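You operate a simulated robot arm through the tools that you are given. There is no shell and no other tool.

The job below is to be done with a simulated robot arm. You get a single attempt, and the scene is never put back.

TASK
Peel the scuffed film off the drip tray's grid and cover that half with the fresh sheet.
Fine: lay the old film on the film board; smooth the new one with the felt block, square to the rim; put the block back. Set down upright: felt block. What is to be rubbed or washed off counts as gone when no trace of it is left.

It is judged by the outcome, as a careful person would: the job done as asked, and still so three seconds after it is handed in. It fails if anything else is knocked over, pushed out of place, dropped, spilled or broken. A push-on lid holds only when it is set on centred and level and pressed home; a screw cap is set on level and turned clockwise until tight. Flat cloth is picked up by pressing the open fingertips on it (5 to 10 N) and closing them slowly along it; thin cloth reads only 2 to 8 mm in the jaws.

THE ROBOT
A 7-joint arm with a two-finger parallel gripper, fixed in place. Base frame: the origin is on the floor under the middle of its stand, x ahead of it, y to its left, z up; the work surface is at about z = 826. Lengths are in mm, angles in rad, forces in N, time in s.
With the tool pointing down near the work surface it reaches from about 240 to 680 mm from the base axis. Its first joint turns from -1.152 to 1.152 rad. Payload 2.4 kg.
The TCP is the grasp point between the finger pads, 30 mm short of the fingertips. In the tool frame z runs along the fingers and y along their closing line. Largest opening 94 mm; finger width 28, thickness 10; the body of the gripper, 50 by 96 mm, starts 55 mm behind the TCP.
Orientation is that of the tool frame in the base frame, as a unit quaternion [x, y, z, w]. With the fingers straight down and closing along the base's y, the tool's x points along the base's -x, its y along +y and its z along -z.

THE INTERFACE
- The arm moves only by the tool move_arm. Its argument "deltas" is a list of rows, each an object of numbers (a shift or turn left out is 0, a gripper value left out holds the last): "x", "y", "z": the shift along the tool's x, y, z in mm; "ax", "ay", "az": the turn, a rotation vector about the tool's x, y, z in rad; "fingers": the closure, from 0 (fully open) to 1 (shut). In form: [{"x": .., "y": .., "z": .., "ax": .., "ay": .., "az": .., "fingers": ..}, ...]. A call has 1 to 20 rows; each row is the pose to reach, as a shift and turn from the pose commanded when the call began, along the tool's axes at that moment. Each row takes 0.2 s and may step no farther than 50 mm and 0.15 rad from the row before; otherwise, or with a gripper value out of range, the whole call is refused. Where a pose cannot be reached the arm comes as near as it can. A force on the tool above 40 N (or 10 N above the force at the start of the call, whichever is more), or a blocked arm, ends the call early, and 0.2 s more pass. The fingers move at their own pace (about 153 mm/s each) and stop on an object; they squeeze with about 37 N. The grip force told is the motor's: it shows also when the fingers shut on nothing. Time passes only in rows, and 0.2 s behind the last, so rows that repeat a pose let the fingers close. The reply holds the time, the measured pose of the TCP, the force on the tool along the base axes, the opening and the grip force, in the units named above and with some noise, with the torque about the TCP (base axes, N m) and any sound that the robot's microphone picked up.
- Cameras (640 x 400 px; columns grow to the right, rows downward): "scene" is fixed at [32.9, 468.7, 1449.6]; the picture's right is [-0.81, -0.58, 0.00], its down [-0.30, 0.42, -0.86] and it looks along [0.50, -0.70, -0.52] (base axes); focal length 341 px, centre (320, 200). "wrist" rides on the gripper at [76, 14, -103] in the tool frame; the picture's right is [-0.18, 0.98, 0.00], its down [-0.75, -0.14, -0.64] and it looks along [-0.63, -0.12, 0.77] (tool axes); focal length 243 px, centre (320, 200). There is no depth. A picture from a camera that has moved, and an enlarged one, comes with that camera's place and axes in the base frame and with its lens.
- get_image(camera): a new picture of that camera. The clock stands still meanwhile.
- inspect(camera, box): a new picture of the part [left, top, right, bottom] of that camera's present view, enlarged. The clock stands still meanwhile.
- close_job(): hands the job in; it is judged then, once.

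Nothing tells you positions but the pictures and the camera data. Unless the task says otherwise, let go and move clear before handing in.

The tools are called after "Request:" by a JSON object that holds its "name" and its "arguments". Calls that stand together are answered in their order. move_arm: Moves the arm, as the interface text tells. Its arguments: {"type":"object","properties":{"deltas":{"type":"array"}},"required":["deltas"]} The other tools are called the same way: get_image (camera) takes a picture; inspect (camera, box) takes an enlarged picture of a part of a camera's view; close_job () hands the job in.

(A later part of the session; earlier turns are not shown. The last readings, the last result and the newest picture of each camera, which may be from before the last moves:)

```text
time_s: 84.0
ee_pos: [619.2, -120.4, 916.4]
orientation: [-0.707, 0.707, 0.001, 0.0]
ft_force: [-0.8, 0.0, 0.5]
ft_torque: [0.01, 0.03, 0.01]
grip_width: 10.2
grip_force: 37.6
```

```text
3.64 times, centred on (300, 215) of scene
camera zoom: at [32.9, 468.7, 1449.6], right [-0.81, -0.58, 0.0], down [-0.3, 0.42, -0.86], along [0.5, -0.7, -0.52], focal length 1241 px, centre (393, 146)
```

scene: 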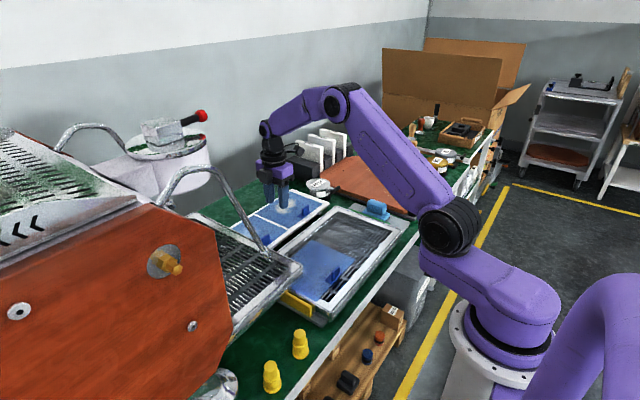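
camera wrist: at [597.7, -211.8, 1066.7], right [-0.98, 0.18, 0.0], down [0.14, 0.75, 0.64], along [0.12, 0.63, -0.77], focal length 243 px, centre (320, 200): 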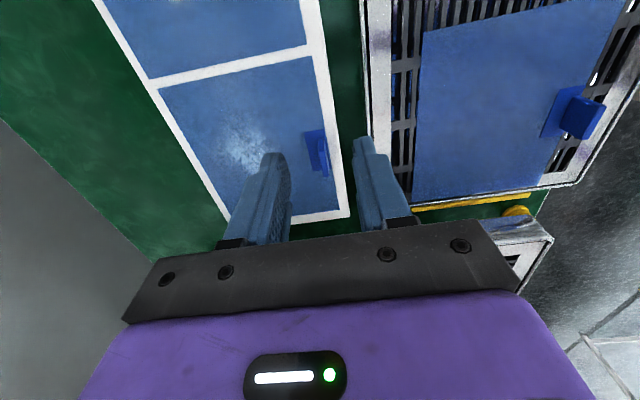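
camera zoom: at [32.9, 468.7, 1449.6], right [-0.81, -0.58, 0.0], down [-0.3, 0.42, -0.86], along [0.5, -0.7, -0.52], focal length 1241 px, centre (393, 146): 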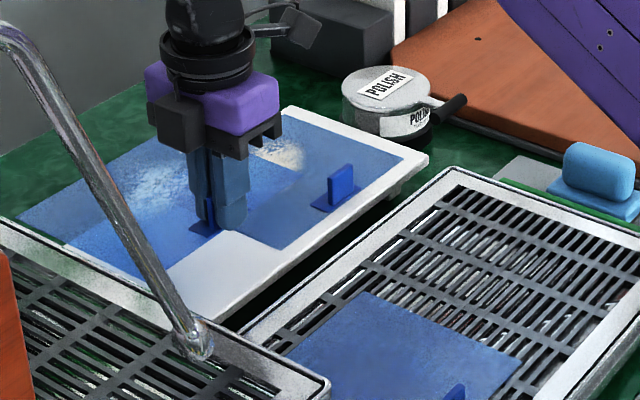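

The sheet is held firmly and clear of the overhang. I'll carry it slowly on a diagonal to above the bare half of the tray.

Request:
{"name": "move_arm", "arguments": {"deltas": [{"x": 0.5, "y": 0.8}, {"x": 1.6, "y": 2.5}, {"x": 3.3, "y": 5}, {"x": 5.5, "y": 8.4}, {"x": 8, "y": 12.3}, {"x": 10.5, "y": 16.2}, {"x": 13, "y": 20}, {"x": 15.7, "y": 24.2}, {"x": 18.4, "y": 28.4}, {"x": 21.1, "y": 32.6}, {"x": 23.8, "y": 36.8}, {"x": 26.5, "y": 41}, {"x": 29.2, "y": 45.2}, {"x": 31.9, "y": 49.4}, {"x": 34.6, "y": 53.6}, {"x": 37.3, "y": 57.8}, {"x": 40, "y": 62}, {"x": 42.2, "y": 65.5}, {"x": 43.8, "y": 68}, {"x": 44.8, "y": 69.5}]}}

Request:
{"name": "move_arm", "arguments": {"deltas": [{"x": 0.5, "y": 0.8}, {"x": 1.6, "y": 2.5}, {"x": 3.3, "y": 5}, {"x": 5.5, "y": 8.4}, {"x": 8, "y": 12.3}, {"x": 10.5, "y": 16.2}, {"x": 13, "y": 20}, {"x": 15.7, "y": 24.2}, {"x": 18.4, "y": 28.4}, {"x": 21.1, "y": 32.6}, {"x": 23.8, "y": 36.8}, {"x": 26.5, "y": 41}, {"x": 29.2, "y": 45.2}, {"x": 31.9, "y": 49.4}, {"x": 34.6, "y": 53.6}, {"x": 37.3, "y": 57.8}, {"x": 40, "y": 62}, {"x": 42.2, "y": 65.5}, {"x": 43.8, "y": 68}, {"x": 44.8, "y": 69.5}]}}

Request:
{"name": "inspect", "arguments": {"camera": "scene", "box": [260, 150, 410, 270]}}

```text
time_s: 88.2
ee_pos: [549.2, -165.8, 916.8]
orientation: [-0.707, 0.707, 0.001, 0.001]
ft_force: [-0.2, 1.1, 0.0]
ft_torque: [0.01, 0.02, -0.01]
grip_width: 9.9
grip_force: 37.1
```

```text
time_s: 92.4
ee_pos: [479.0, -211.1, 916.6]
orientation: [0.707, -0.707, 0.001, -0.001]
ft_force: [1.2, 0.3, -0.5]
ft_torque: [0.01, 0.01, 0.01]
grip_width: 10.0
grip_force: 36.9
```

```text
3.33 times, centred on (335, 210) of scene
camera zoom: at [32.9, 468.7, 1449.6], right [-0.81, -0.58, 0.0], down [-0.3, 0.42, -0.86], along [0.5, -0.7, -0.52], focal length 1138 px, centre (270, 167)
```

zoom: 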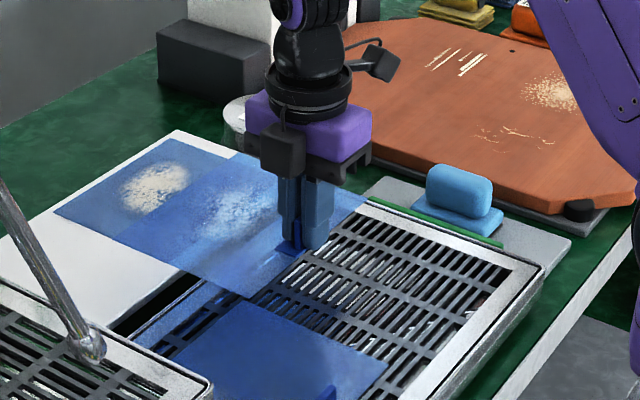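

Going well: the sheet is level and the grip is steady at 10 mm. I'll continue to above the tray's bare half.

Request:
{"name": "move_arm", "arguments": {"deltas": [{"x": 0.5, "y": 0.8}, {"x": 1.6, "y": 2.5}, {"x": 3.3, "y": 5}, {"x": 5.5, "y": 8.4}, {"x": 8, "y": 12.3}, {"x": 10.5, "y": 16.2}, {"x": 13, "y": 20}, {"x": 15.7, "y": 24.2}, {"x": 18.4, "y": 28.4}, {"x": 21.1, "y": 32.6}, {"x": 23.8, "y": 36.8}, {"x": 26.5, "y": 41}, {"x": 29.2, "y": 45.2}, {"x": 31.9, "y": 49.4}, {"x": 34.6, "y": 53.6}, {"x": 37.3, "y": 57.8}, {"x": 40, "y": 62}, {"x": 42.2, "y": 65.5}, {"x": 43.8, "y": 68}, {"x": 44.8, "y": 69.5}]}}

Request:
{"name": "move_arm", "arguments": {"deltas": [{"x": 0.6, "y": 0.8}, {"x": 1.8, "y": 2.5}, {"x": 3.6, "y": 5}, {"x": 6, "y": 8.4}, {"x": 9, "y": 12.3}, {"x": 12, "y": 16.2}, {"x": 15, "y": 20}, {"x": 18, "y": 24.2}, {"x": 20.5, "y": 28.4}, {"x": 21.8, "y": 31.5}, {"x": 22.2, "y": 33}, {"x": 22.2, "y": 33}]}}

Request:
{"name": "inspect", "arguments": {"camera": "scene", "box": [280, 160, 420, 270]}}

Request:
{"name": "get_image", "arguments": {"camera": "wrist"}}

Request:
{"name": "inspect", "arguments": {"camera": "wrist", "box": [0, 0, 400, 240]}}

```text
time_s: 96.6
ee_pos: [409.9, -254.3, 916.9]
orientation: [-0.707, 0.707, 0.0, 0.0]
ft_force: [0.0, -0.3, 0.0]
ft_torque: [0.0, 0.01, -0.02]
grip_width: 9.8
grip_force: 37.1
```

```text
time_s: 99.2
ee_pos: [378.2, -276.5, 915.6]
orientation: [0.707, -0.707, 0.0, 0.0]
ft_force: [0.6, 0.3, 0.3]
ft_torque: [-0.01, 0.01, 0.02]
grip_width: 9.9
grip_force: 36.7
```

```text
3.64 times, centred on (350, 215) of scene
camera zoom: at [32.9, 468.7, 1449.6], right [-0.81, -0.58, 0.0], down [-0.3, 0.42, -0.86], along [0.5, -0.7, -0.52], focal length 1241 px, centre (211, 146)
```

zoom: 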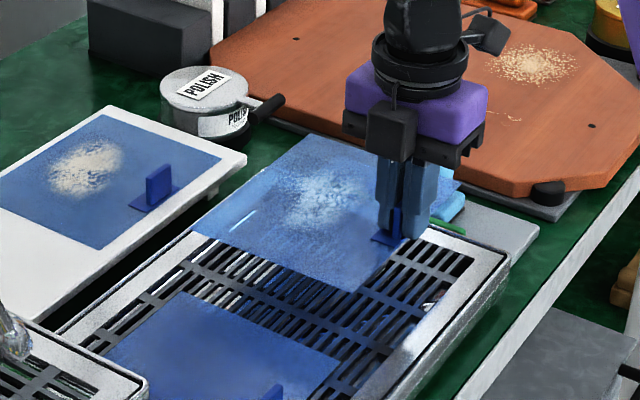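

```text
taken
camera wrist: at [362.7, -353.2, 1018.9], right [-0.98, 0.18, 0.0], down [0.14, 0.75, 0.64], along [0.12, 0.63, -0.77], focal length 243 px, centre (320, 200)
```

wrist: 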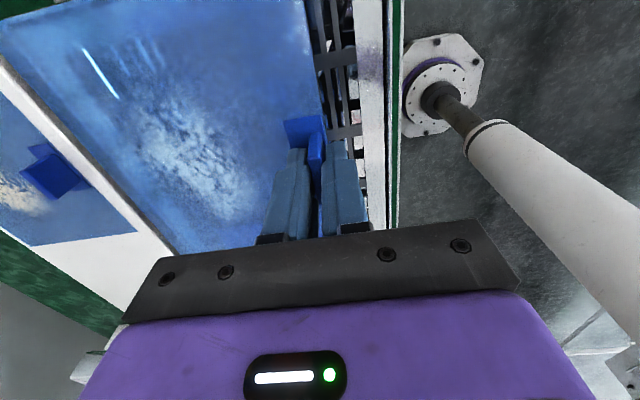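

```text
1.60 times, centred on (200, 120) of wrist
camera zoom: at [362.7, -353.2, 1018.9], right [-0.98, 0.18, 0.0], down [0.14, 0.75, 0.64], along [0.12, 0.63, -0.77], focal length 388 px, centre (512, 328)
```

zoom: 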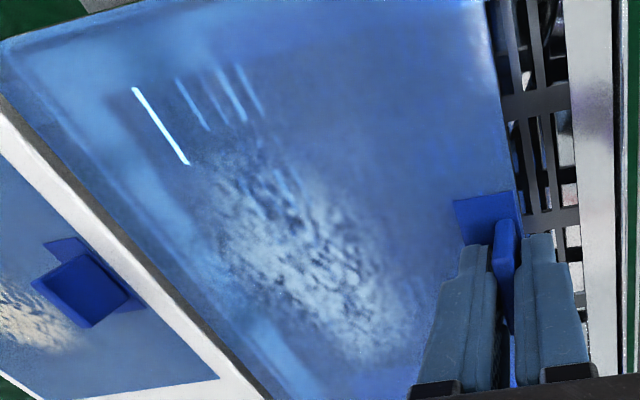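

The sheet is over the bare half, square to the rim within about half a degree; I need only ~1 mm of correction in y. I'll lower it slowly, stopping about 10 mm above the grid to verify.

Request:
{"name": "move_arm", "arguments": {"deltas": [{"x": -0.4, "y": 0.2, "z": 1}, {"x": -0.8, "y": 0.5, "z": 3}, {"x": -1.1, "y": 0.7, "z": 6}, {"x": -1.1, "y": 0.7, "z": 9}, {"x": -1.1, "y": 0.7, "z": 12}, {"x": -1.1, "y": 0.7, "z": 15}, {"x": -1.1, "y": 0.7, "z": 18}, {"x": -1.1, "y": 0.7, "z": 21}, {"x": -1.1, "y": 0.7, "z": 24}, {"x": -1.1, "y": 0.7, "z": 27}, {"x": -1.1, "y": 0.7, "z": 30}, {"x": -1.1, "y": 0.7, "z": 33}, {"x": -1.1, "y": 0.7, "z": 36}, {"x": -1.1, "y": 0.7, "z": 39}, {"x": -1.1, "y": 0.7, "z": 42}, {"x": -1.1, "y": 0.7, "z": 44}, {"x": -1.1, "y": 0.7, "z": 46}, {"x": -1.1, "y": 0.7, "z": 47}]}}

Request:
{"name": "inspect", "arguments": {"camera": "scene", "box": [290, 180, 410, 280]}}

Request:
{"name": "inspect", "arguments": {"camera": "wrist", "box": [0, 0, 400, 240]}}

```text
time_s: 103.0
ee_pos: [377.0, -276.5, 869.6]
orientation: [0.708, -0.707, 0.001, 0.0]
ft_force: [0.5, -0.9, -0.4]
ft_torque: [0.02, 0.0, 0.01]
grip_width: 10.0
grip_force: 37.0
```

```text
4.00 times, centred on (350, 230) of scene
camera zoom: at [32.9, 468.7, 1449.6], right [-0.81, -0.58, 0.0], down [-0.3, 0.42, -0.86], along [0.5, -0.7, -0.52], focal length 1365 px, centre (200, 80)
```

zoom: 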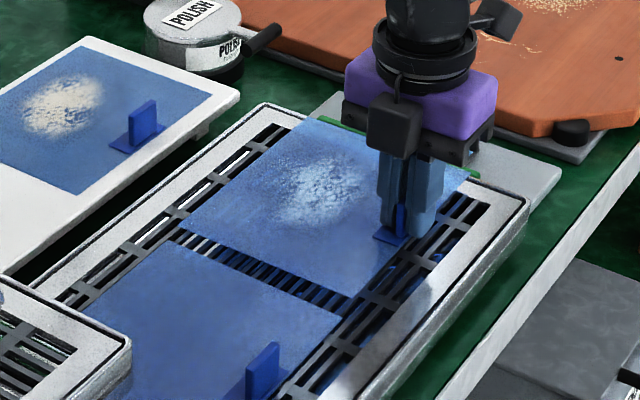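

```text
1.60 times, centred on (200, 120) of wrist
camera zoom: at [361.4, -352.0, 972.1], right [-0.98, 0.18, 0.0], down [0.14, 0.75, 0.64], along [0.12, 0.63, -0.77], focal length 388 px, centre (512, 328)
```

zoom: 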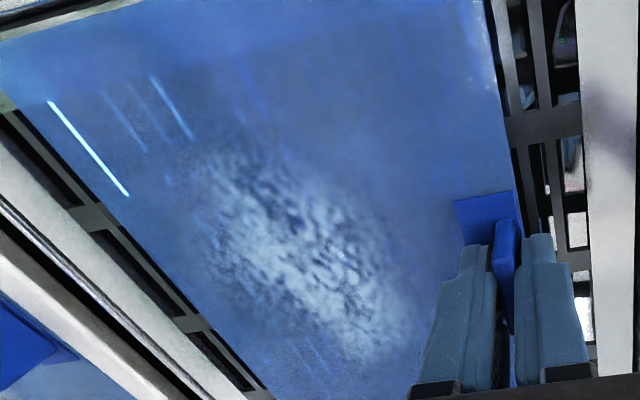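

The sheet is parallel to the neighbouring film and the rim. I'll lower the last ~10 mm a millimetre at a time.

Request:
{"name": "move_arm", "arguments": {"deltas": [{"z": 1}, {"z": 2}, {"z": 3}, {"z": 4}, {"z": 5}, {"z": 6}, {"z": 7}, {"z": 8}, {"z": 8}]}}

Request:
{"name": "inspect", "arguments": {"camera": "scene", "box": [290, 180, 410, 280]}}

Request:
{"name": "inspect", "arguments": {"camera": "wrist", "box": [0, 0, 400, 240]}}

```text
time_s: 105.0
ee_pos: [376.5, -275.5, 860.6]
orientation: [-0.706, 0.708, 0.0, 0.0]
ft_force: [0.8, 0.0, -0.6]
ft_torque: [-0.03, 0.01, -0.04]
grip_width: 9.9
grip_force: 36.3
```

```text
4.00 times, centred on (350, 230) of scene
camera zoom: at [32.9, 468.7, 1449.6], right [-0.81, -0.58, 0.0], down [-0.3, 0.42, -0.86], along [0.5, -0.7, -0.52], focal length 1365 px, centre (200, 80)
```

zoom: 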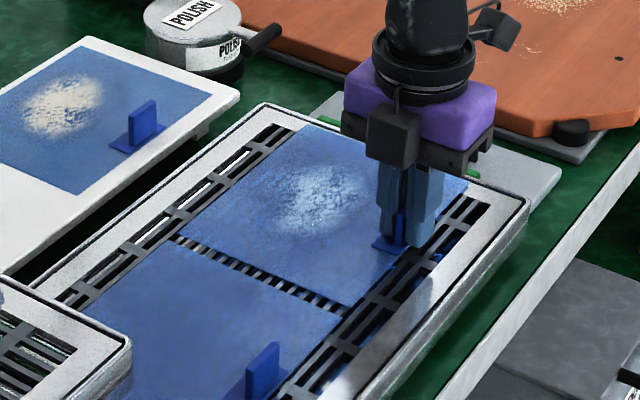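

```text
1.60 times, centred on (200, 120) of wrist
camera zoom: at [361.3, -351.9, 963.7], right [-0.98, 0.18, 0.0], down [0.14, 0.75, 0.64], along [0.12, 0.63, -0.77], focal length 388 px, centre (512, 328)
```

zoom: 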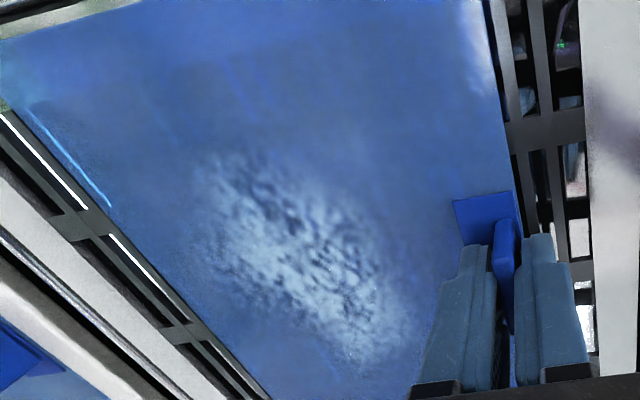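

Almost touching. Half-millimetre steps now until I feel contact.

Request:
{"name": "move_arm", "arguments": {"deltas": [{"z": 0.6}, {"z": 1.2}, {"z": 1.8}, {"z": 2.4}, {"z": 2.4}]}}

Request:
{"name": "inspect", "arguments": {"camera": "scene", "box": [310, 190, 400, 270]}}

```text
time_s: 106.2
ee_pos: [377.4, -275.5, 858.4]
orientation: [-0.707, 0.707, 0.0, 0.001]
ft_force: [-0.7, -0.3, 2.4]
ft_torque: [-0.01, -0.03, -0.01]
grip_width: 10.1
grip_force: 37.2
```

```text
5.00 times, centred on (355, 230) of scene
camera zoom: at [32.9, 468.7, 1449.6], right [-0.81, -0.58, 0.0], down [-0.3, 0.42, -0.86], along [0.5, -0.7, -0.52], focal length 1706 px, centre (145, 50)
```

zoom: 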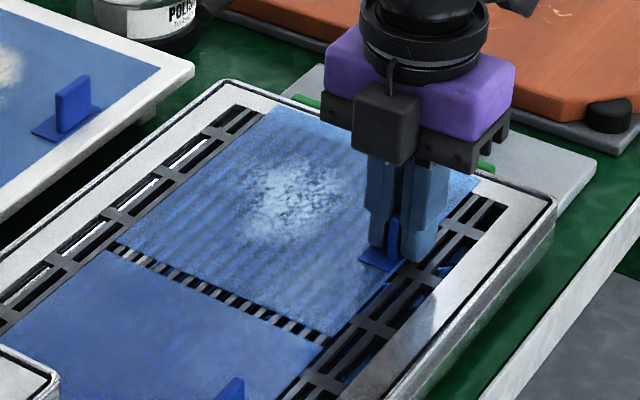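

The sheet has touched down (2.4 N), its edges in line with the neighbouring film and parallel to the rim. I'll release just enough to free the fin, rise a couple of mm, then open wider and go up.

Request:
{"name": "move_arm", "arguments": {"deltas": [{"fingers": 0.88}, {"fingers": 0.84}, {"fingers": 0.82}, {"fingers": 0.82, "z": -0.5}, {"fingers": 0.82, "z": -1.5}, {"fingers": 0.82, "z": -3}, {"fingers": 0.75, "z": -3}, {"fingers": 0.65, "z": -3}, {"fingers": 0.57, "z": -3}, {"fingers": 0.57, "z": -3}]}}

Request:
{"name": "inspect", "arguments": {"camera": "scene", "box": [310, 190, 400, 270]}}

Request:
{"name": "inspect", "arguments": {"camera": "wrist", "box": [240, 60, 400, 180]}}

```text
time_s: 108.4
ee_pos: [377.9, -276.2, 862.5]
orientation: [-0.707, 0.707, 0.001, 0.001]
ft_force: [-0.4, -0.4, 0.2]
ft_torque: [-0.01, 0.0, 0.02]
grip_width: 40.4
grip_force: 0.0
```

```text
5.00 times, centred on (355, 230) of scene
camera zoom: at [32.9, 468.7, 1449.6], right [-0.81, -0.58, 0.0], down [-0.3, 0.42, -0.86], along [0.5, -0.7, -0.52], focal length 1706 px, centre (145, 50)
```

zoom: 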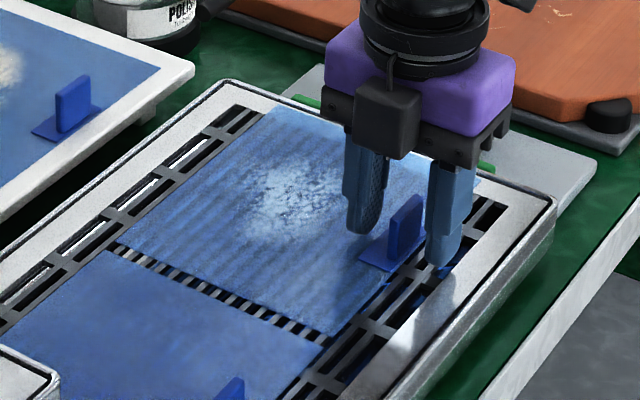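

```text
3.33 times, centred on (320, 120) of wrist
camera zoom: at [361.7, -352.3, 964.7], right [-0.98, 0.18, 0.0], down [0.14, 0.75, 0.64], along [0.12, 0.63, -0.77], focal length 809 px, centre (320, 467)
```

zoom: 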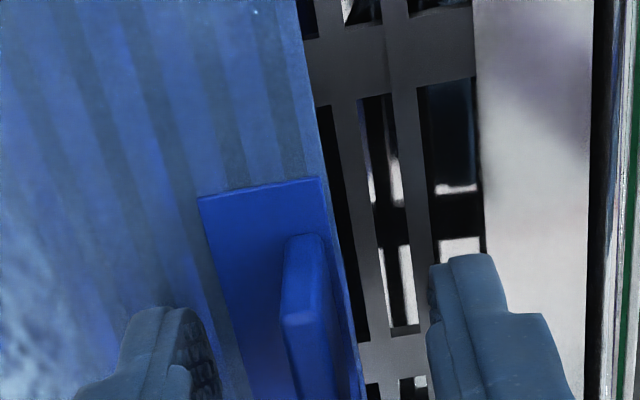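

The sheet stayed exactly in place when released. I'll rise clear and then look at the sheet's alignment and at the felt block.

Request:
{"name": "move_arm", "arguments": {"deltas": [{"z": -4}, {"z": -10}, {"z": -20}, {"z": -35}, {"z": -55}, {"z": -80}, {"z": -110}, {"z": -140}, {"z": -165}, {"z": -180}, {"z": -180}]}}

Request:
{"name": "get_image", "arguments": {"camera": "wrist"}}

Request:
{"name": "inspect", "arguments": {"camera": "scene", "box": [310, 180, 410, 270]}}

```text
time_s: 110.8
ee_pos: [376.5, -276.6, 1042.1]
orientation: [0.708, -0.706, -0.001, 0.001]
ft_force: [0.3, -0.1, -0.3]
ft_torque: [-0.02, 0.0, 0.02]
grip_width: 40.3
grip_force: 0.0
```

```text
taken
camera wrist: at [360.9, -353.5, 1144.9], right [-0.98, 0.18, 0.0], down [0.14, 0.75, 0.64], along [0.12, 0.63, -0.77], focal length 243 px, centre (320, 200)
```

wrist: 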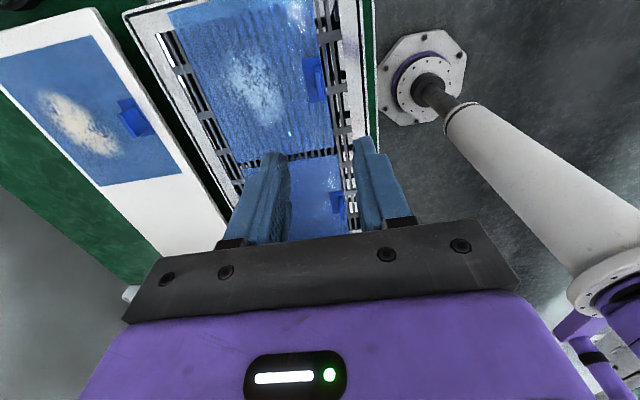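

```text
4.44 times, centred on (360, 225) of scene
camera zoom: at [32.9, 468.7, 1449.6], right [-0.81, -0.58, 0.0], down [-0.3, 0.42, -0.86], along [0.5, -0.7, -0.52], focal length 1517 px, centre (142, 89)
```

zoom: 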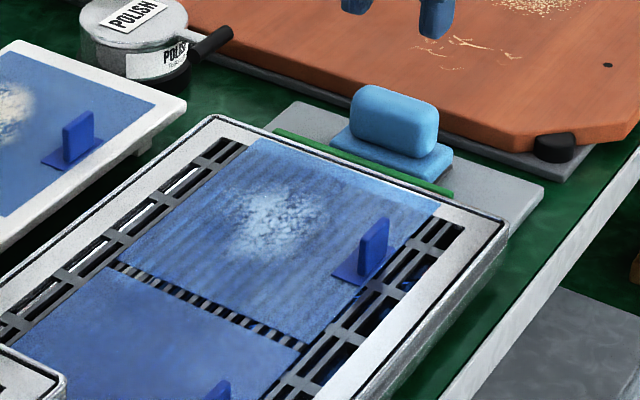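

The new sheet lies square in its half, not yet smoothed (grid bars and a pale bubbly patch show). I'll turn the hand back so the fingers close along y and look at the felt block.

Request:
{"name": "move_arm", "arguments": {"deltas": [{"x": 10, "az": 0.143}, {"x": 20, "az": 0.286}, {"x": 30, "az": 0.428}, {"x": 42, "az": 0.571}, {"x": 54, "az": 0.714}, {"x": 66, "az": 0.857}, {"x": 78, "az": 1.0}, {"x": 90, "az": 1.142}, {"x": 102, "az": 1.285}, {"x": 112, "az": 1.428}, {"x": 120, "az": 1.5708}, {"x": 123, "az": 1.5708}, {"x": 123, "az": 1.5708}]}}

Request:
{"name": "get_image", "arguments": {"camera": "wrist"}}

Request:
{"name": "inspect", "arguments": {"camera": "wrist", "box": [200, 40, 440, 200]}}

Request:
{"name": "inspect", "arguments": {"camera": "scene", "box": [360, 180, 430, 240]}}

```text
time_s: 113.6
ee_pos: [375.5, -399.3, 1042.2]
orientation: [0.001, 1.0, 0.0, 0.0]
ft_force: [0.3, -0.5, -0.1]
ft_torque: [0.03, 0.0, -0.01]
grip_width: 40.5
grip_force: 0.1
```

```text
taken
camera wrist: at [299.2, -384.5, 1144.2], right [0.19, 0.98, 0.0], down [0.75, -0.14, 0.64], along [0.63, -0.12, -0.77], focal length 243 px, centre (320, 200)
```

wrist: 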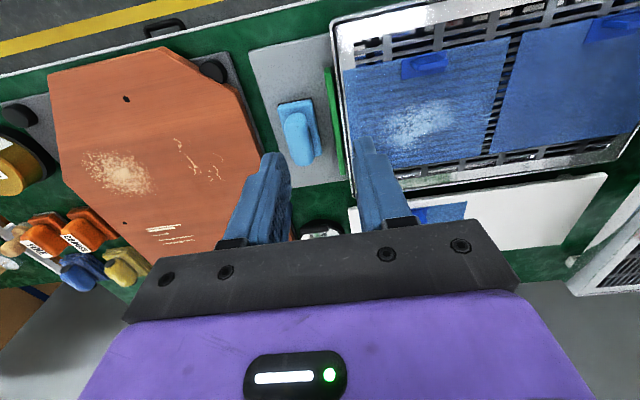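

```text
2.50 times, centred on (320, 120) of wrist
camera zoom: at [299.2, -384.5, 1144.2], right [0.19, 0.98, 0.0], down [0.75, -0.14, 0.64], along [0.63, -0.12, -0.77], focal length 606 px, centre (320, 400)
```

zoom: 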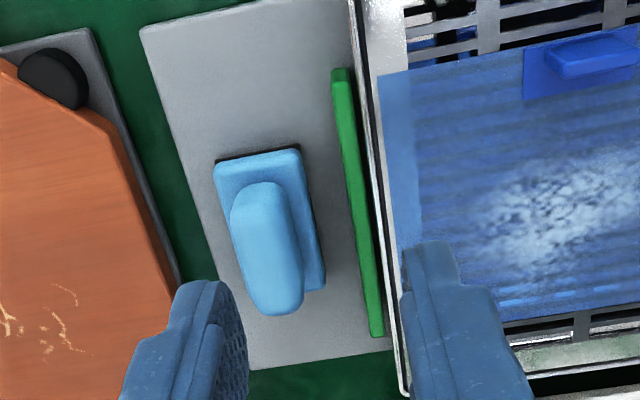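

```text
6.67 times, centred on (395, 210) of scene
camera zoom: at [32.9, 468.7, 1449.6], right [-0.81, -0.58, 0.0], down [-0.3, 0.42, -0.86], along [0.5, -0.7, -0.52], focal length 2275 px, centre (-180, 133)
```

zoom: 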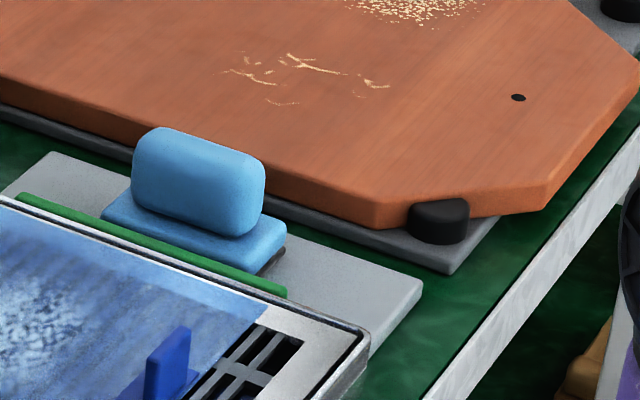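

The felt block sits on its plate with its slab about 84 × 48 mm centred near (442, −438), and its handle along x topping out near z 840. I'll move over it with the fingers open to about 60 mm and check.

Request:
{"name": "move_arm", "arguments": {"deltas": [{"x": -15, "y": -10, "z": 20, "fingers": 0.36}, {"x": -35, "y": -20, "z": 50}, {"x": -52, "y": -30, "z": 80}, {"x": -62, "y": -38, "z": 105}, {"x": -67, "y": -40.7, "z": 122}, {"x": -67, "y": -40.7, "z": 131}, {"x": -67, "y": -40.7, "z": 131}]}}

Request:
{"name": "get_image", "arguments": {"camera": "wrist"}}

Request:
{"name": "inspect", "arguments": {"camera": "wrist", "box": [220, 60, 420, 200]}}

Request:
{"name": "inspect", "arguments": {"camera": "scene", "box": [350, 160, 430, 230]}}

```text
time_s: 115.2
ee_pos: [444.1, -439.6, 910.3]
orientation: [0.001, 1.0, 0.0, 0.0]
ft_force: [0.2, 0.0, 0.0]
ft_torque: [0.01, 0.02, 0.0]
grip_width: 60.3
grip_force: 0.0
```

```text
taken
camera wrist: at [367.0, -425.1, 1012.5], right [0.18, 0.98, 0.0], down [0.75, -0.14, 0.64], along [0.63, -0.12, -0.77], focal length 243 px, centre (320, 200)
```

wrist: 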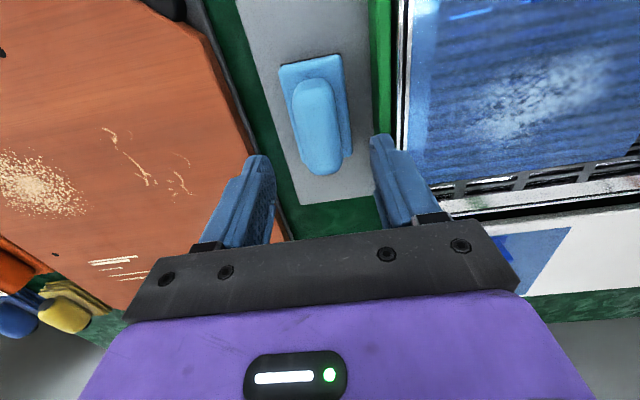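

```text
2.86 times, centred on (320, 130) of wrist
camera zoom: at [367.0, -425.1, 1012.5], right [0.18, 0.98, 0.0], down [0.75, -0.14, 0.64], along [0.63, -0.12, -0.77], focal length 693 px, centre (320, 400)
```

zoom: 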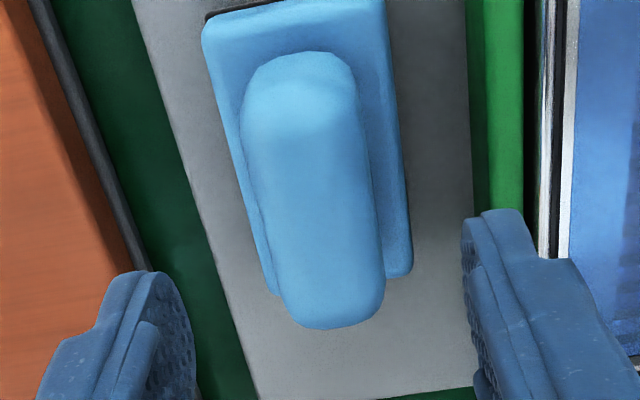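

```text
5.71 times, centred on (390, 195) of scene
camera zoom: at [32.9, 468.7, 1449.6], right [-0.81, -0.58, 0.0], down [-0.3, 0.42, -0.86], along [0.5, -0.7, -0.52], focal length 1950 px, centre (-80, 229)
```

zoom: 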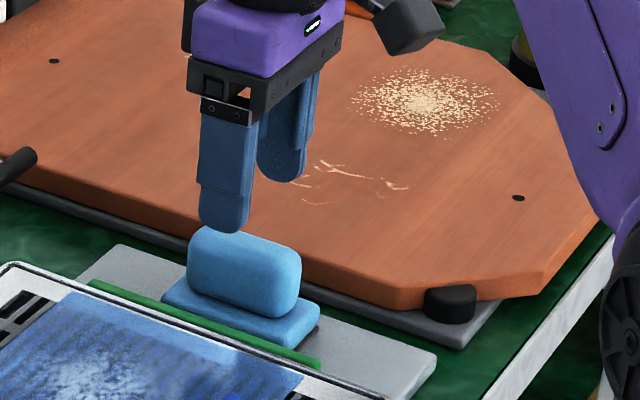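

The handle is centred near (446, −440), about 34 mm wide. I'll shift 3 mm and descend around it, fingers clear on both sides.

Request:
{"name": "move_arm", "arguments": {"deltas": [{"x": -3, "y": -1, "z": 10}, {"x": -3, "y": -1, "z": 25}, {"x": -3, "y": -1, "z": 40}, {"x": -3, "y": -1, "z": 52}, {"x": -3, "y": -1, "z": 60}, {"x": -3, "y": -1, "z": 64}, {"x": -3, "y": -1, "z": 64}]}}

Request:
{"name": "inspect", "arguments": {"camera": "wrist", "box": [220, 60, 420, 200]}}

Request:
{"name": "inspect", "arguments": {"camera": "scene", "box": [350, 160, 430, 230]}}

```text
time_s: 116.8
ee_pos: [445.7, -440.2, 847.0]
orientation: [0.0, 1.0, -0.001, 0.0]
ft_force: [-0.6, 0.6, 0.4]
ft_torque: [-0.01, -0.01, 0.01]
grip_width: 60.5
grip_force: 0.1
```

```text
2.86 times, centred on (320, 130) of wrist
camera zoom: at [369.1, -426.6, 949.2], right [0.18, 0.98, 0.0], down [0.75, -0.14, 0.64], along [0.63, -0.12, -0.77], focal length 693 px, centre (320, 400)
```

zoom: 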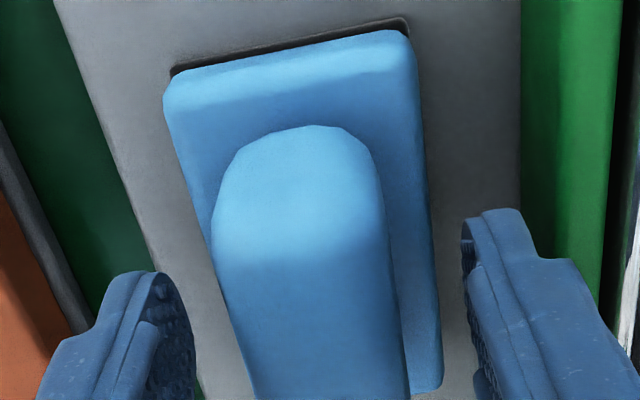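

```text
5.71 times, centred on (390, 195) of scene
camera zoom: at [32.9, 468.7, 1449.6], right [-0.81, -0.58, 0.0], down [-0.3, 0.42, -0.86], along [0.5, -0.7, -0.52], focal length 1950 px, centre (-80, 229)
```

zoom: 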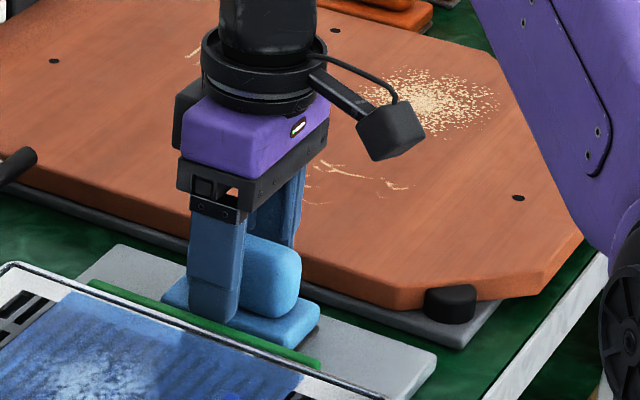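

The fingers straddle the handle cleanly. I'll go 3 mm deeper, then close on it.

Request:
{"name": "move_arm", "arguments": {"deltas": [{"y": -0.5, "z": 1}, {"y": -1, "z": 2}, {"y": -1, "z": 3}, {"y": -1, "z": 3}]}}

Request:
{"name": "move_arm", "arguments": {"deltas": [{"fingers": 0.45}, {"fingers": 0.52}, {"fingers": 0.58}, {"fingers": 0.64}, {"fingers": 0.7}, {"fingers": 0.8}, {"fingers": 1.0}, {"fingers": 1.0}, {"fingers": 1.0}]}}

Request:
{"name": "inspect", "arguments": {"camera": "wrist", "box": [220, 60, 420, 200]}}

Request:
{"name": "inspect", "arguments": {"camera": "scene", "box": [350, 160, 430, 230]}}

```text
time_s: 117.8
ee_pos: [445.4, -440.6, 843.6]
orientation: [0.0, 1.0, 0.0, 0.0]
ft_force: [0.2, 0.4, 0.5]
ft_torque: [0.02, 0.01, 0.03]
grip_width: 60.2
grip_force: 0.1
```

```text
time_s: 119.8
ee_pos: [445.5, -440.7, 843.3]
orientation: [-0.001, 1.0, 0.0, 0.0]
ft_force: [0.4, 0.9, 1.4]
ft_torque: [0.04, -0.02, -0.02]
grip_width: 33.8
grip_force: 37.2
```

```text
2.86 times, centred on (320, 130) of wrist
camera zoom: at [368.9, -426.9, 946.5], right [0.18, 0.98, 0.0], down [0.75, -0.14, 0.64], along [0.63, -0.12, -0.77], focal length 693 px, centre (320, 400)
```

zoom: 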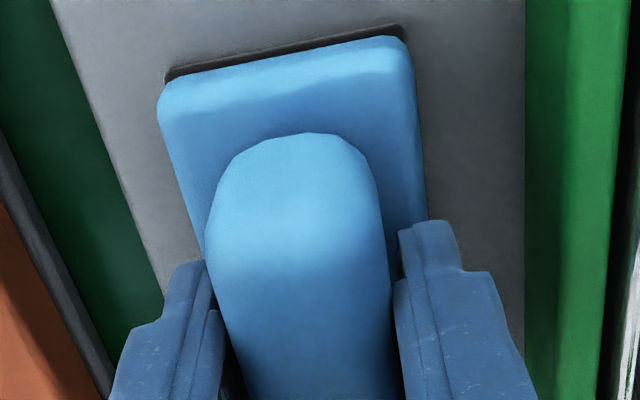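

```text
5.71 times, centred on (390, 195) of scene
camera zoom: at [32.9, 468.7, 1449.6], right [-0.81, -0.58, 0.0], down [-0.3, 0.42, -0.86], along [0.5, -0.7, -0.52], focal length 1950 px, centre (-80, 229)
```

zoom: 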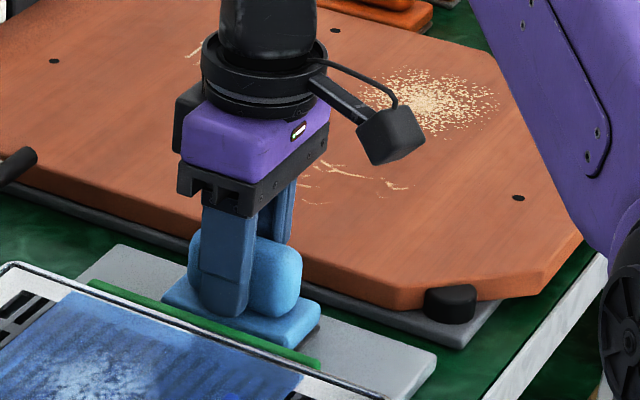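

The handle is held at 33.8 mm with full force; I note this parked pose (TCP ≈ 445, −441, 843.5) for putting it back. Now I'll lift it slowly.

Request:
{"name": "move_arm", "arguments": {"deltas": [{"z": -1}, {"z": -2}, {"z": -4}, {"z": -6}, {"z": -9}, {"z": -12}, {"z": -15}, {"z": -18}, {"z": -22}, {"z": -26}, {"z": -30}, {"z": -34}, {"z": -38}, {"z": -42}, {"z": -46}, {"z": -50}, {"z": -54}, {"z": -58}, {"z": -60}, {"z": -60}]}}

Request:
{"name": "inspect", "arguments": {"camera": "wrist", "box": [220, 60, 420, 200]}}

Request:
{"name": "inspect", "arguments": {"camera": "scene", "box": [340, 150, 430, 230]}}

```text
time_s: 124.0
ee_pos: [446.8, -441.2, 905.1]
orientation: [0.0, 1.0, 0.0, 0.001]
ft_force: [0.3, 0.3, -2.4]
ft_torque: [0.04, 0.01, -0.01]
grip_width: 33.7
grip_force: 36.9
```

```text
2.86 times, centred on (320, 130) of wrist
camera zoom: at [369.8, -427.3, 1006.9], right [0.18, 0.98, 0.0], down [0.75, -0.14, 0.64], along [0.63, -0.12, -0.77], focal length 693 px, centre (320, 400)
```

zoom: 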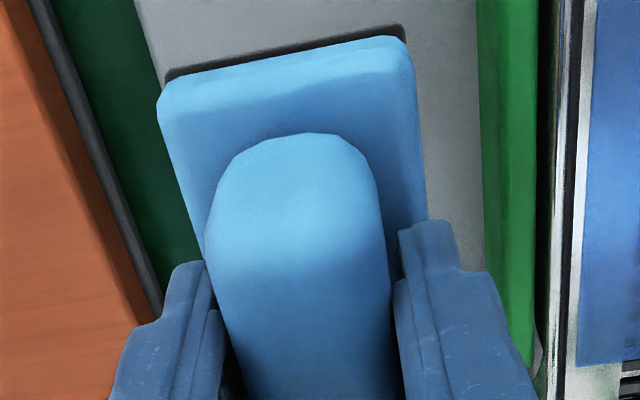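

```text
5.00 times, centred on (385, 190) of scene
camera zoom: at [33.0, 468.7, 1449.6], right [-0.81, -0.58, 0.0], down [-0.3, 0.42, -0.86], along [0.5, -0.7, -0.52], focal length 1706 px, centre (-5, 250)
```

zoom: 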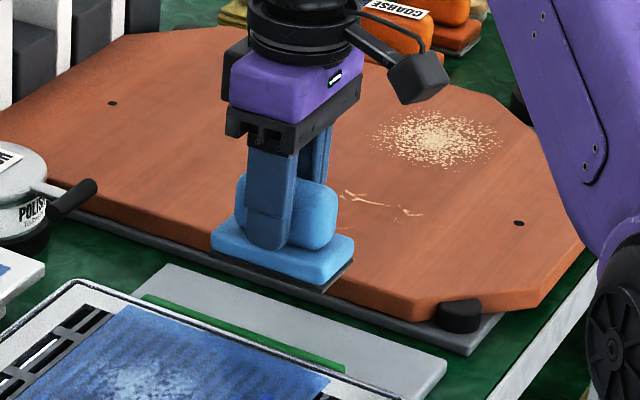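

The block is held level, firmly (reading unchanged). I'll raise a bit more and carry it over the middle of the new sheet.

Request:
{"name": "move_arm", "arguments": {"deltas": [{"z": -2}, {"z": -5}, {"z": -9}, {"z": -13, "y": 1}, {"z": -15, "y": 4}, {"z": -15, "y": 9}, {"z": -15, "y": 15}, {"z": -15, "y": 22}, {"z": -15, "y": 29}, {"z": -15, "y": 36}, {"z": -15, "y": 43}, {"z": -15, "y": 50}, {"z": -15, "y": 57}, {"z": -15, "y": 64}, {"z": -15, "y": 71}, {"z": -15, "y": 78, "x": -3}, {"z": -15, "y": 85, "x": -6}, {"z": -15, "y": 91, "x": -9}, {"z": -15, "y": 95, "x": -11}, {"z": -15, "y": 97, "x": -12}]}}

Request:
{"name": "move_arm", "arguments": {"deltas": [{"y": 2}, {"y": 6}, {"y": 12}, {"y": 19}, {"y": 26}, {"y": 33}, {"y": 40}, {"y": 47}, {"y": 54}, {"y": 60}, {"y": 64}, {"y": 66}, {"y": 66}]}}

Request:
{"name": "inspect", "arguments": {"camera": "scene", "box": [300, 150, 420, 270]}}

Request:
{"name": "get_image", "arguments": {"camera": "wrist"}}

```text
time_s: 128.2
ee_pos: [459.4, -343.9, 919.3]
orientation: [0.0, 1.0, -0.001, 0.0]
ft_force: [-0.4, 0.2, -1.0]
ft_torque: [-0.01, 0.03, 0.0]
grip_width: 33.7
grip_force: 37.2
```

```text
time_s: 131.0
ee_pos: [459.1, -278.5, 917.3]
orientation: [0.001, 1.0, -0.001, 0.0]
ft_force: [0.1, -0.7, -1.6]
ft_torque: [-0.02, 0.0, 0.02]
grip_width: 33.8
grip_force: 36.7
```

```text
3.33 times, centred on (360, 210) of scene
camera zoom: at [33.0, 468.7, 1449.6], right [-0.81, -0.58, 0.0], down [-0.3, 0.42, -0.86], along [0.5, -0.7, -0.52], focal length 1138 px, centre (187, 167)
```

zoom: 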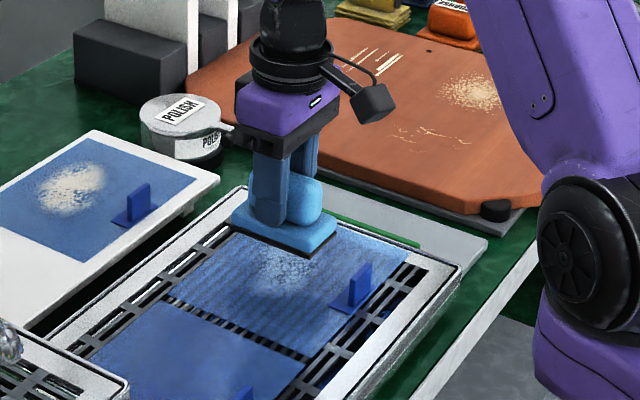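

```text
taken
camera wrist: at [381.3, -263.9, 1021.6], right [0.18, 0.98, 0.0], down [0.75, -0.14, 0.64], along [0.63, -0.12, -0.77], focal length 243 px, centre (320, 200)
```

wrist: 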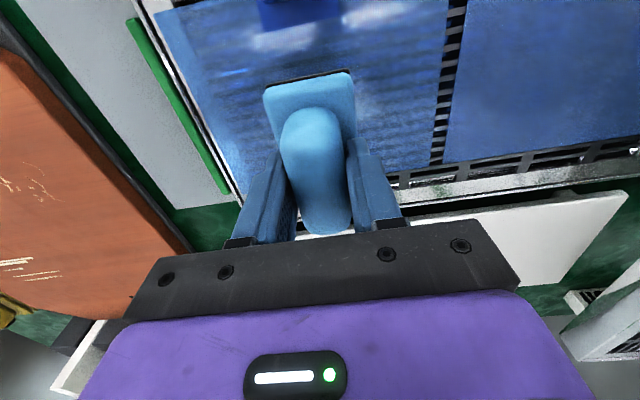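

The block hangs over the middle of the new sheet, well behind its tab. I'll lower it to just above the sheet, then feel for contact.

Request:
{"name": "move_arm", "arguments": {"deltas": [{"z": 2}, {"z": 5}, {"z": 9}, {"z": 13}, {"z": 17}, {"z": 21}, {"z": 24}, {"z": 27}, {"z": 29}, {"z": 30}, {"z": 30}]}}

Request:
{"name": "inspect", "arguments": {"camera": "scene", "box": [320, 180, 400, 250]}}

```text
time_s: 133.4
ee_pos: [459.0, -278.7, 889.2]
orientation: [0.0, 1.0, 0.0, 0.0]
ft_force: [0.1, 0.8, -1.4]
ft_torque: [-0.02, -0.03, 0.0]
grip_width: 33.5
grip_force: 37.2
```

```text
5.71 times, centred on (360, 215) of scene
camera zoom: at [33.0, 468.7, 1449.6], right [-0.81, -0.58, 0.0], down [-0.3, 0.42, -0.86], along [0.5, -0.7, -0.52], focal length 1950 px, centre (91, 114)
```

zoom: 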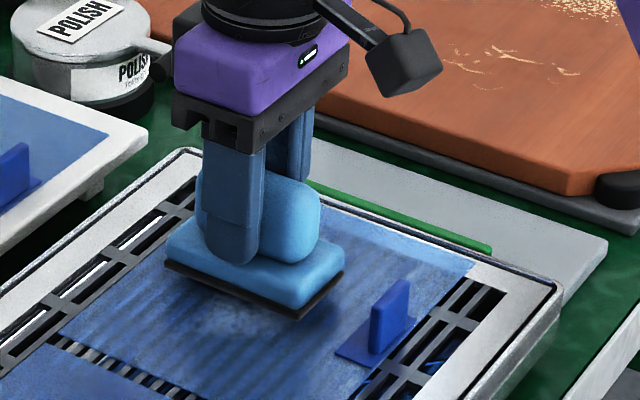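

Request:
{"name": "move_arm", "arguments": {"deltas": [{"z": 0.8}, {"z": 1.6}, {"z": 2.4}, {"z": 3.2}, {"z": 4}, {"z": 4}]}}

```text
time_s: 134.8
ee_pos: [458.5, -278.5, 885.4]
orientation: [0.0, 1.0, 0.0, 0.0]
ft_force: [-0.4, -0.6, -0.1]
ft_torque: [0.0, 0.0, -0.03]
grip_width: 33.7
grip_force: 36.6
```

No clear contact yet; I'll continue in half-millimetre steps.

Request:
{"name": "move_arm", "arguments": {"deltas": [{"z": 0.5}, {"z": 1.0}, {"z": 1.5}, {"z": 2.0}, {"z": 2.0}]}}

Request:
{"name": "inspect", "arguments": {"camera": "scene", "box": [320, 180, 400, 250]}}

```text
time_s: 136.0
ee_pos: [459.4, -278.9, 882.9]
orientation: [-0.001, 1.0, 0.0, 0.0]
ft_force: [-0.5, -0.1, -0.8]
ft_torque: [-0.05, 0.01, -0.01]
grip_width: 33.8
grip_force: 37.0
```

```text
5.71 times, centred on (360, 215) of scene
camera zoom: at [33.0, 468.7, 1449.6], right [-0.81, -0.58, 0.0], down [-0.3, 0.42, -0.86], along [0.5, -0.7, -0.52], focal length 1950 px, centre (91, 114)
```

zoom: 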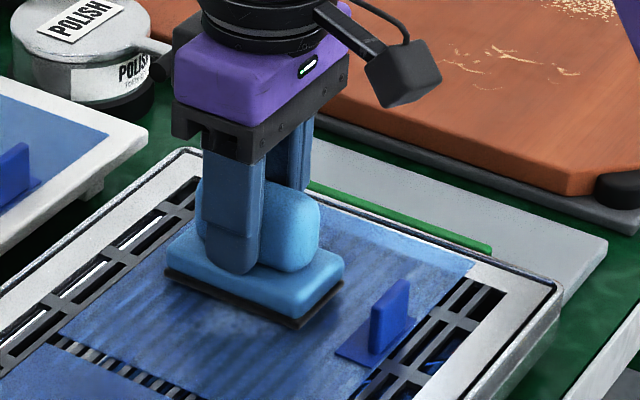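

Request:
{"name": "move_arm", "arguments": {"deltas": [{"z": 0.5}, {"z": 1.0}, {"z": 1.5}, {"z": 1.5}]}}

```text
time_s: 137.0
ee_pos: [459.2, -278.0, 880.6]
orientation: [0.0, 1.0, 0.0, 0.0]
ft_force: [-0.4, 0.0, -1.2]
ft_torque: [0.02, -0.02, -0.01]
grip_width: 33.5
grip_force: 37.2
```

Request:
{"name": "move_arm", "arguments": {"deltas": [{"z": 0.5}, {"z": 1.0}, {"z": 1.5}, {"z": 1.5}]}}

Request:
{"name": "inspect", "arguments": {"camera": "scene", "box": [320, 180, 400, 250]}}

```text
time_s: 138.0
ee_pos: [459.2, -278.9, 881.1]
orientation: [-0.001, 1.0, -0.001, 0.001]
ft_force: [0.1, 1.7, 16.3]
ft_torque: [0.08, 0.26, 0.02]
grip_width: 33.6
grip_force: 37.1
```

```text
5.71 times, centred on (360, 215) of scene
camera zoom: at [32.7, 468.8, 1449.6], right [-0.81, -0.58, 0.0], down [-0.3, 0.42, -0.86], along [0.5, -0.7, -0.52], focal length 1950 px, centre (91, 114)
```

zoom: 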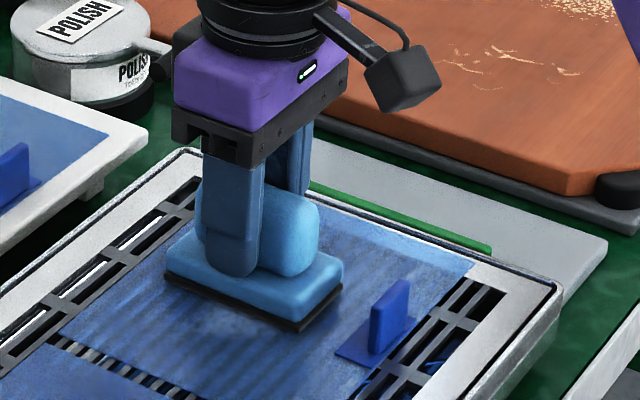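

Contact made at TCP z ≈ 880.5 (16 N). I'll ease to a lighter pressure and try a short stroke, then check that the sheet doesn't shift.

Request:
{"name": "move_arm", "arguments": {"deltas": [{"z": -0.4}, {"z": -0.4, "y": 2}, {"z": -0.4, "y": 5}, {"z": -0.4, "y": 8}, {"z": -0.4, "y": 11}, {"z": -0.4, "y": 14}, {"z": -0.4, "y": 14}]}}

Request:
{"name": "inspect", "arguments": {"camera": "scene", "box": [310, 180, 400, 260]}}

Request:
{"name": "inspect", "arguments": {"camera": "wrist", "box": [120, 0, 480, 200]}}

```text
time_s: 139.6
ee_pos: [460.1, -264.4, 879.8]
orientation: [0.0, 1.0, 0.001, 0.0]
ft_force: [-0.7, -8.5, 22.4]
ft_torque: [-0.15, -0.04, 0.01]
grip_width: 33.5
grip_force: 36.6
```

```text
5.00 times, centred on (355, 220) of scene
camera zoom: at [32.6, 468.7, 1449.6], right [-0.81, -0.58, 0.0], down [-0.3, 0.42, -0.86], along [0.5, -0.7, -0.52], focal length 1706 px, centre (145, 100)
```

zoom: 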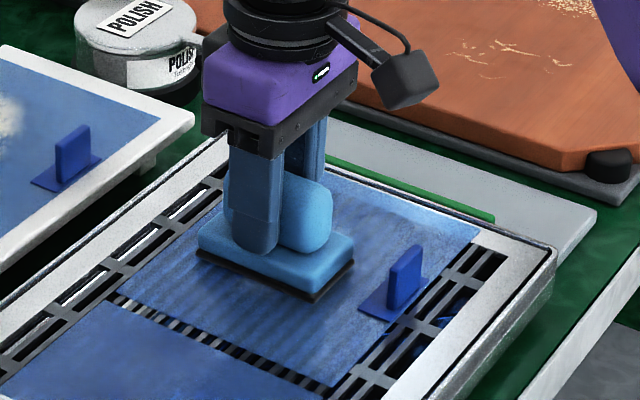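

```text
1.78 times, centred on (300, 100) of wrist
camera zoom: at [381.5, -250.2, 982.9], right [0.18, 0.98, 0.0], down [0.75, -0.14, 0.64], along [0.63, -0.12, -0.77], focal length 431 px, centre (356, 378)
```

zoom: 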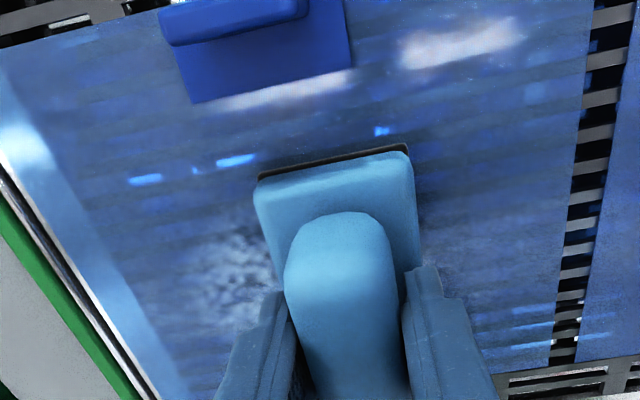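

The sheet has not shifted, and the pale patch is disappearing where the block passes. I'll lighten the pressure slightly and stroke outward to the +y edge, staying clear of the neighbouring film.

Request:
{"name": "move_arm", "arguments": {"deltas": [{"z": -0.3, "y": 1}, {"z": -0.3, "y": 4}, {"z": -0.3, "y": 8}, {"z": -0.3, "y": 12}, {"z": -0.3, "y": 16}, {"z": -0.3, "y": 20}, {"z": -0.3, "y": 24}, {"z": -0.3, "y": 28}, {"z": -0.3, "y": 32}, {"z": -0.3, "y": 36}, {"z": -0.3, "y": 40}, {"z": -0.3, "y": 44}, {"z": -0.3, "y": 47}, {"z": -0.3, "y": 49}, {"z": -0.3, "y": 50}]}}

Request:
{"name": "inspect", "arguments": {"camera": "scene", "box": [310, 180, 400, 260]}}

Request:
{"name": "inspect", "arguments": {"camera": "wrist", "box": [100, 0, 500, 200]}}

```text
time_s: 142.8
ee_pos: [457.5, -213.2, 881.1]
orientation: [0.0, 1.0, 0.0, 0.0]
ft_force: [-0.2, 0.3, -0.1]
ft_torque: [-0.03, -0.01, 0.0]
grip_width: 33.6
grip_force: 36.6
```

```text
5.00 times, centred on (355, 220) of scene
camera zoom: at [32.9, 468.7, 1449.6], right [-0.81, -0.58, 0.0], down [-0.3, 0.42, -0.86], along [0.5, -0.7, -0.52], focal length 1706 px, centre (145, 100)
```

zoom: 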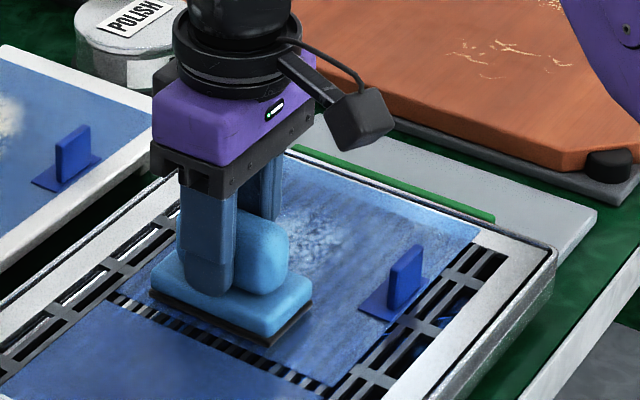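

```text
1.60 times, centred on (300, 100) of wrist
camera zoom: at [381.4, -200.1, 983.4], right [0.18, 0.98, 0.0], down [0.75, -0.14, 0.64], along [0.63, -0.12, -0.77], focal length 388 px, centre (352, 360)
```

zoom: 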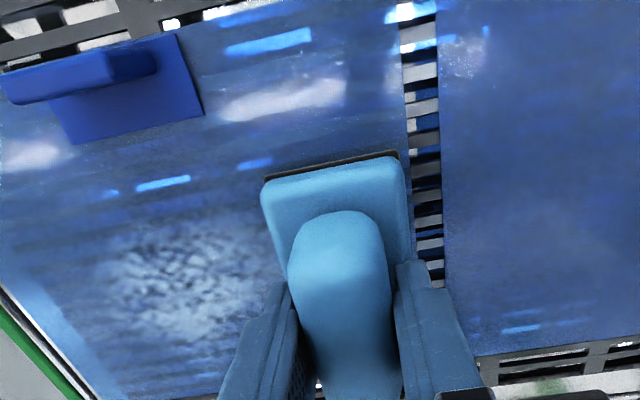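

Pressure had dropped to zero by the end of that stroke, so the surface is a bit lower here. I'll set about 0.8 mm lower for steady light pressure and stroke back across to the −y edge.

Request:
{"name": "move_arm", "arguments": {"deltas": [{"z": 0.4}, {"z": 0.7}, {"z": 0.7}]}}

```text
time_s: 143.6
ee_pos: [458.5, -214.0, 880.4]
orientation: [0.0, 1.0, 0.0, 0.0]
ft_force: [-3.0, 2.9, 12.5]
ft_torque: [0.13, 0.17, 0.02]
grip_width: 33.6
grip_force: 37.2
```

Request:
{"name": "move_arm", "arguments": {"deltas": [{"y": -1}, {"y": -4}, {"y": -8}, {"y": -12}, {"y": -16}, {"y": -20}, {"y": -24}, {"y": -28}, {"y": -32}, {"y": -36}, {"y": -40}, {"y": -44}, {"y": -48}, {"y": -52}, {"y": -56}, {"y": -60}, {"y": -64}, {"y": -67}, {"y": -69}, {"y": -70}]}}

Request:
{"name": "inspect", "arguments": {"camera": "scene", "box": [310, 180, 400, 260]}}

Request:
{"name": "inspect", "arguments": {"camera": "wrist", "box": [100, 0, 500, 200]}}

```text
time_s: 146.1
ee_pos: [459.4, -253.5, 880.8]
orientation: [-0.001, 1.0, -0.002, 0.001]
ft_force: [-1.7, 2.5, 10.6]
ft_torque: [-0.08, 0.19, -0.02]
grip_width: 33.6
grip_force: 36.8
stopped in row 12: the force on the tool passed its limit at 41 N (the readings are from after the stop); the commanded pose is now the measured one
```

```text
5.00 times, centred on (355, 220) of scene
camera zoom: at [32.8, 468.8, 1449.6], right [-0.81, -0.58, 0.0], down [-0.3, 0.42, -0.86], along [0.5, -0.7, -0.52], focal length 1706 px, centre (145, 100)
```

zoom: 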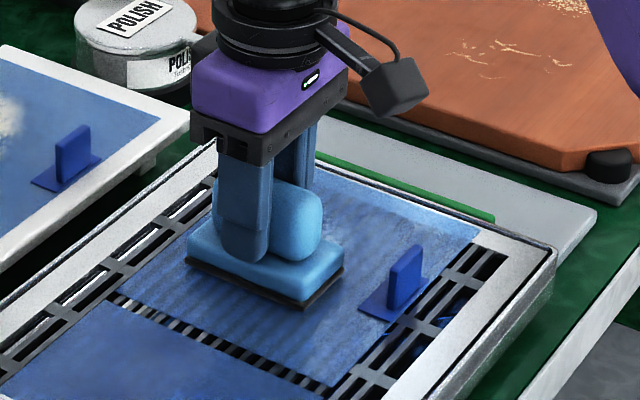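

```text
1.60 times, centred on (300, 100) of wrist
camera zoom: at [382.4, -240.1, 982.7], right [0.18, 0.98, 0.0], down [0.75, -0.14, 0.64], along [0.63, -0.12, -0.76], focal length 388 px, centre (352, 360)
```

zoom: 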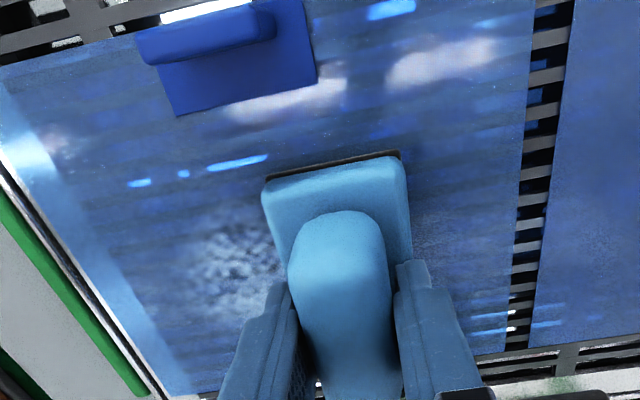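

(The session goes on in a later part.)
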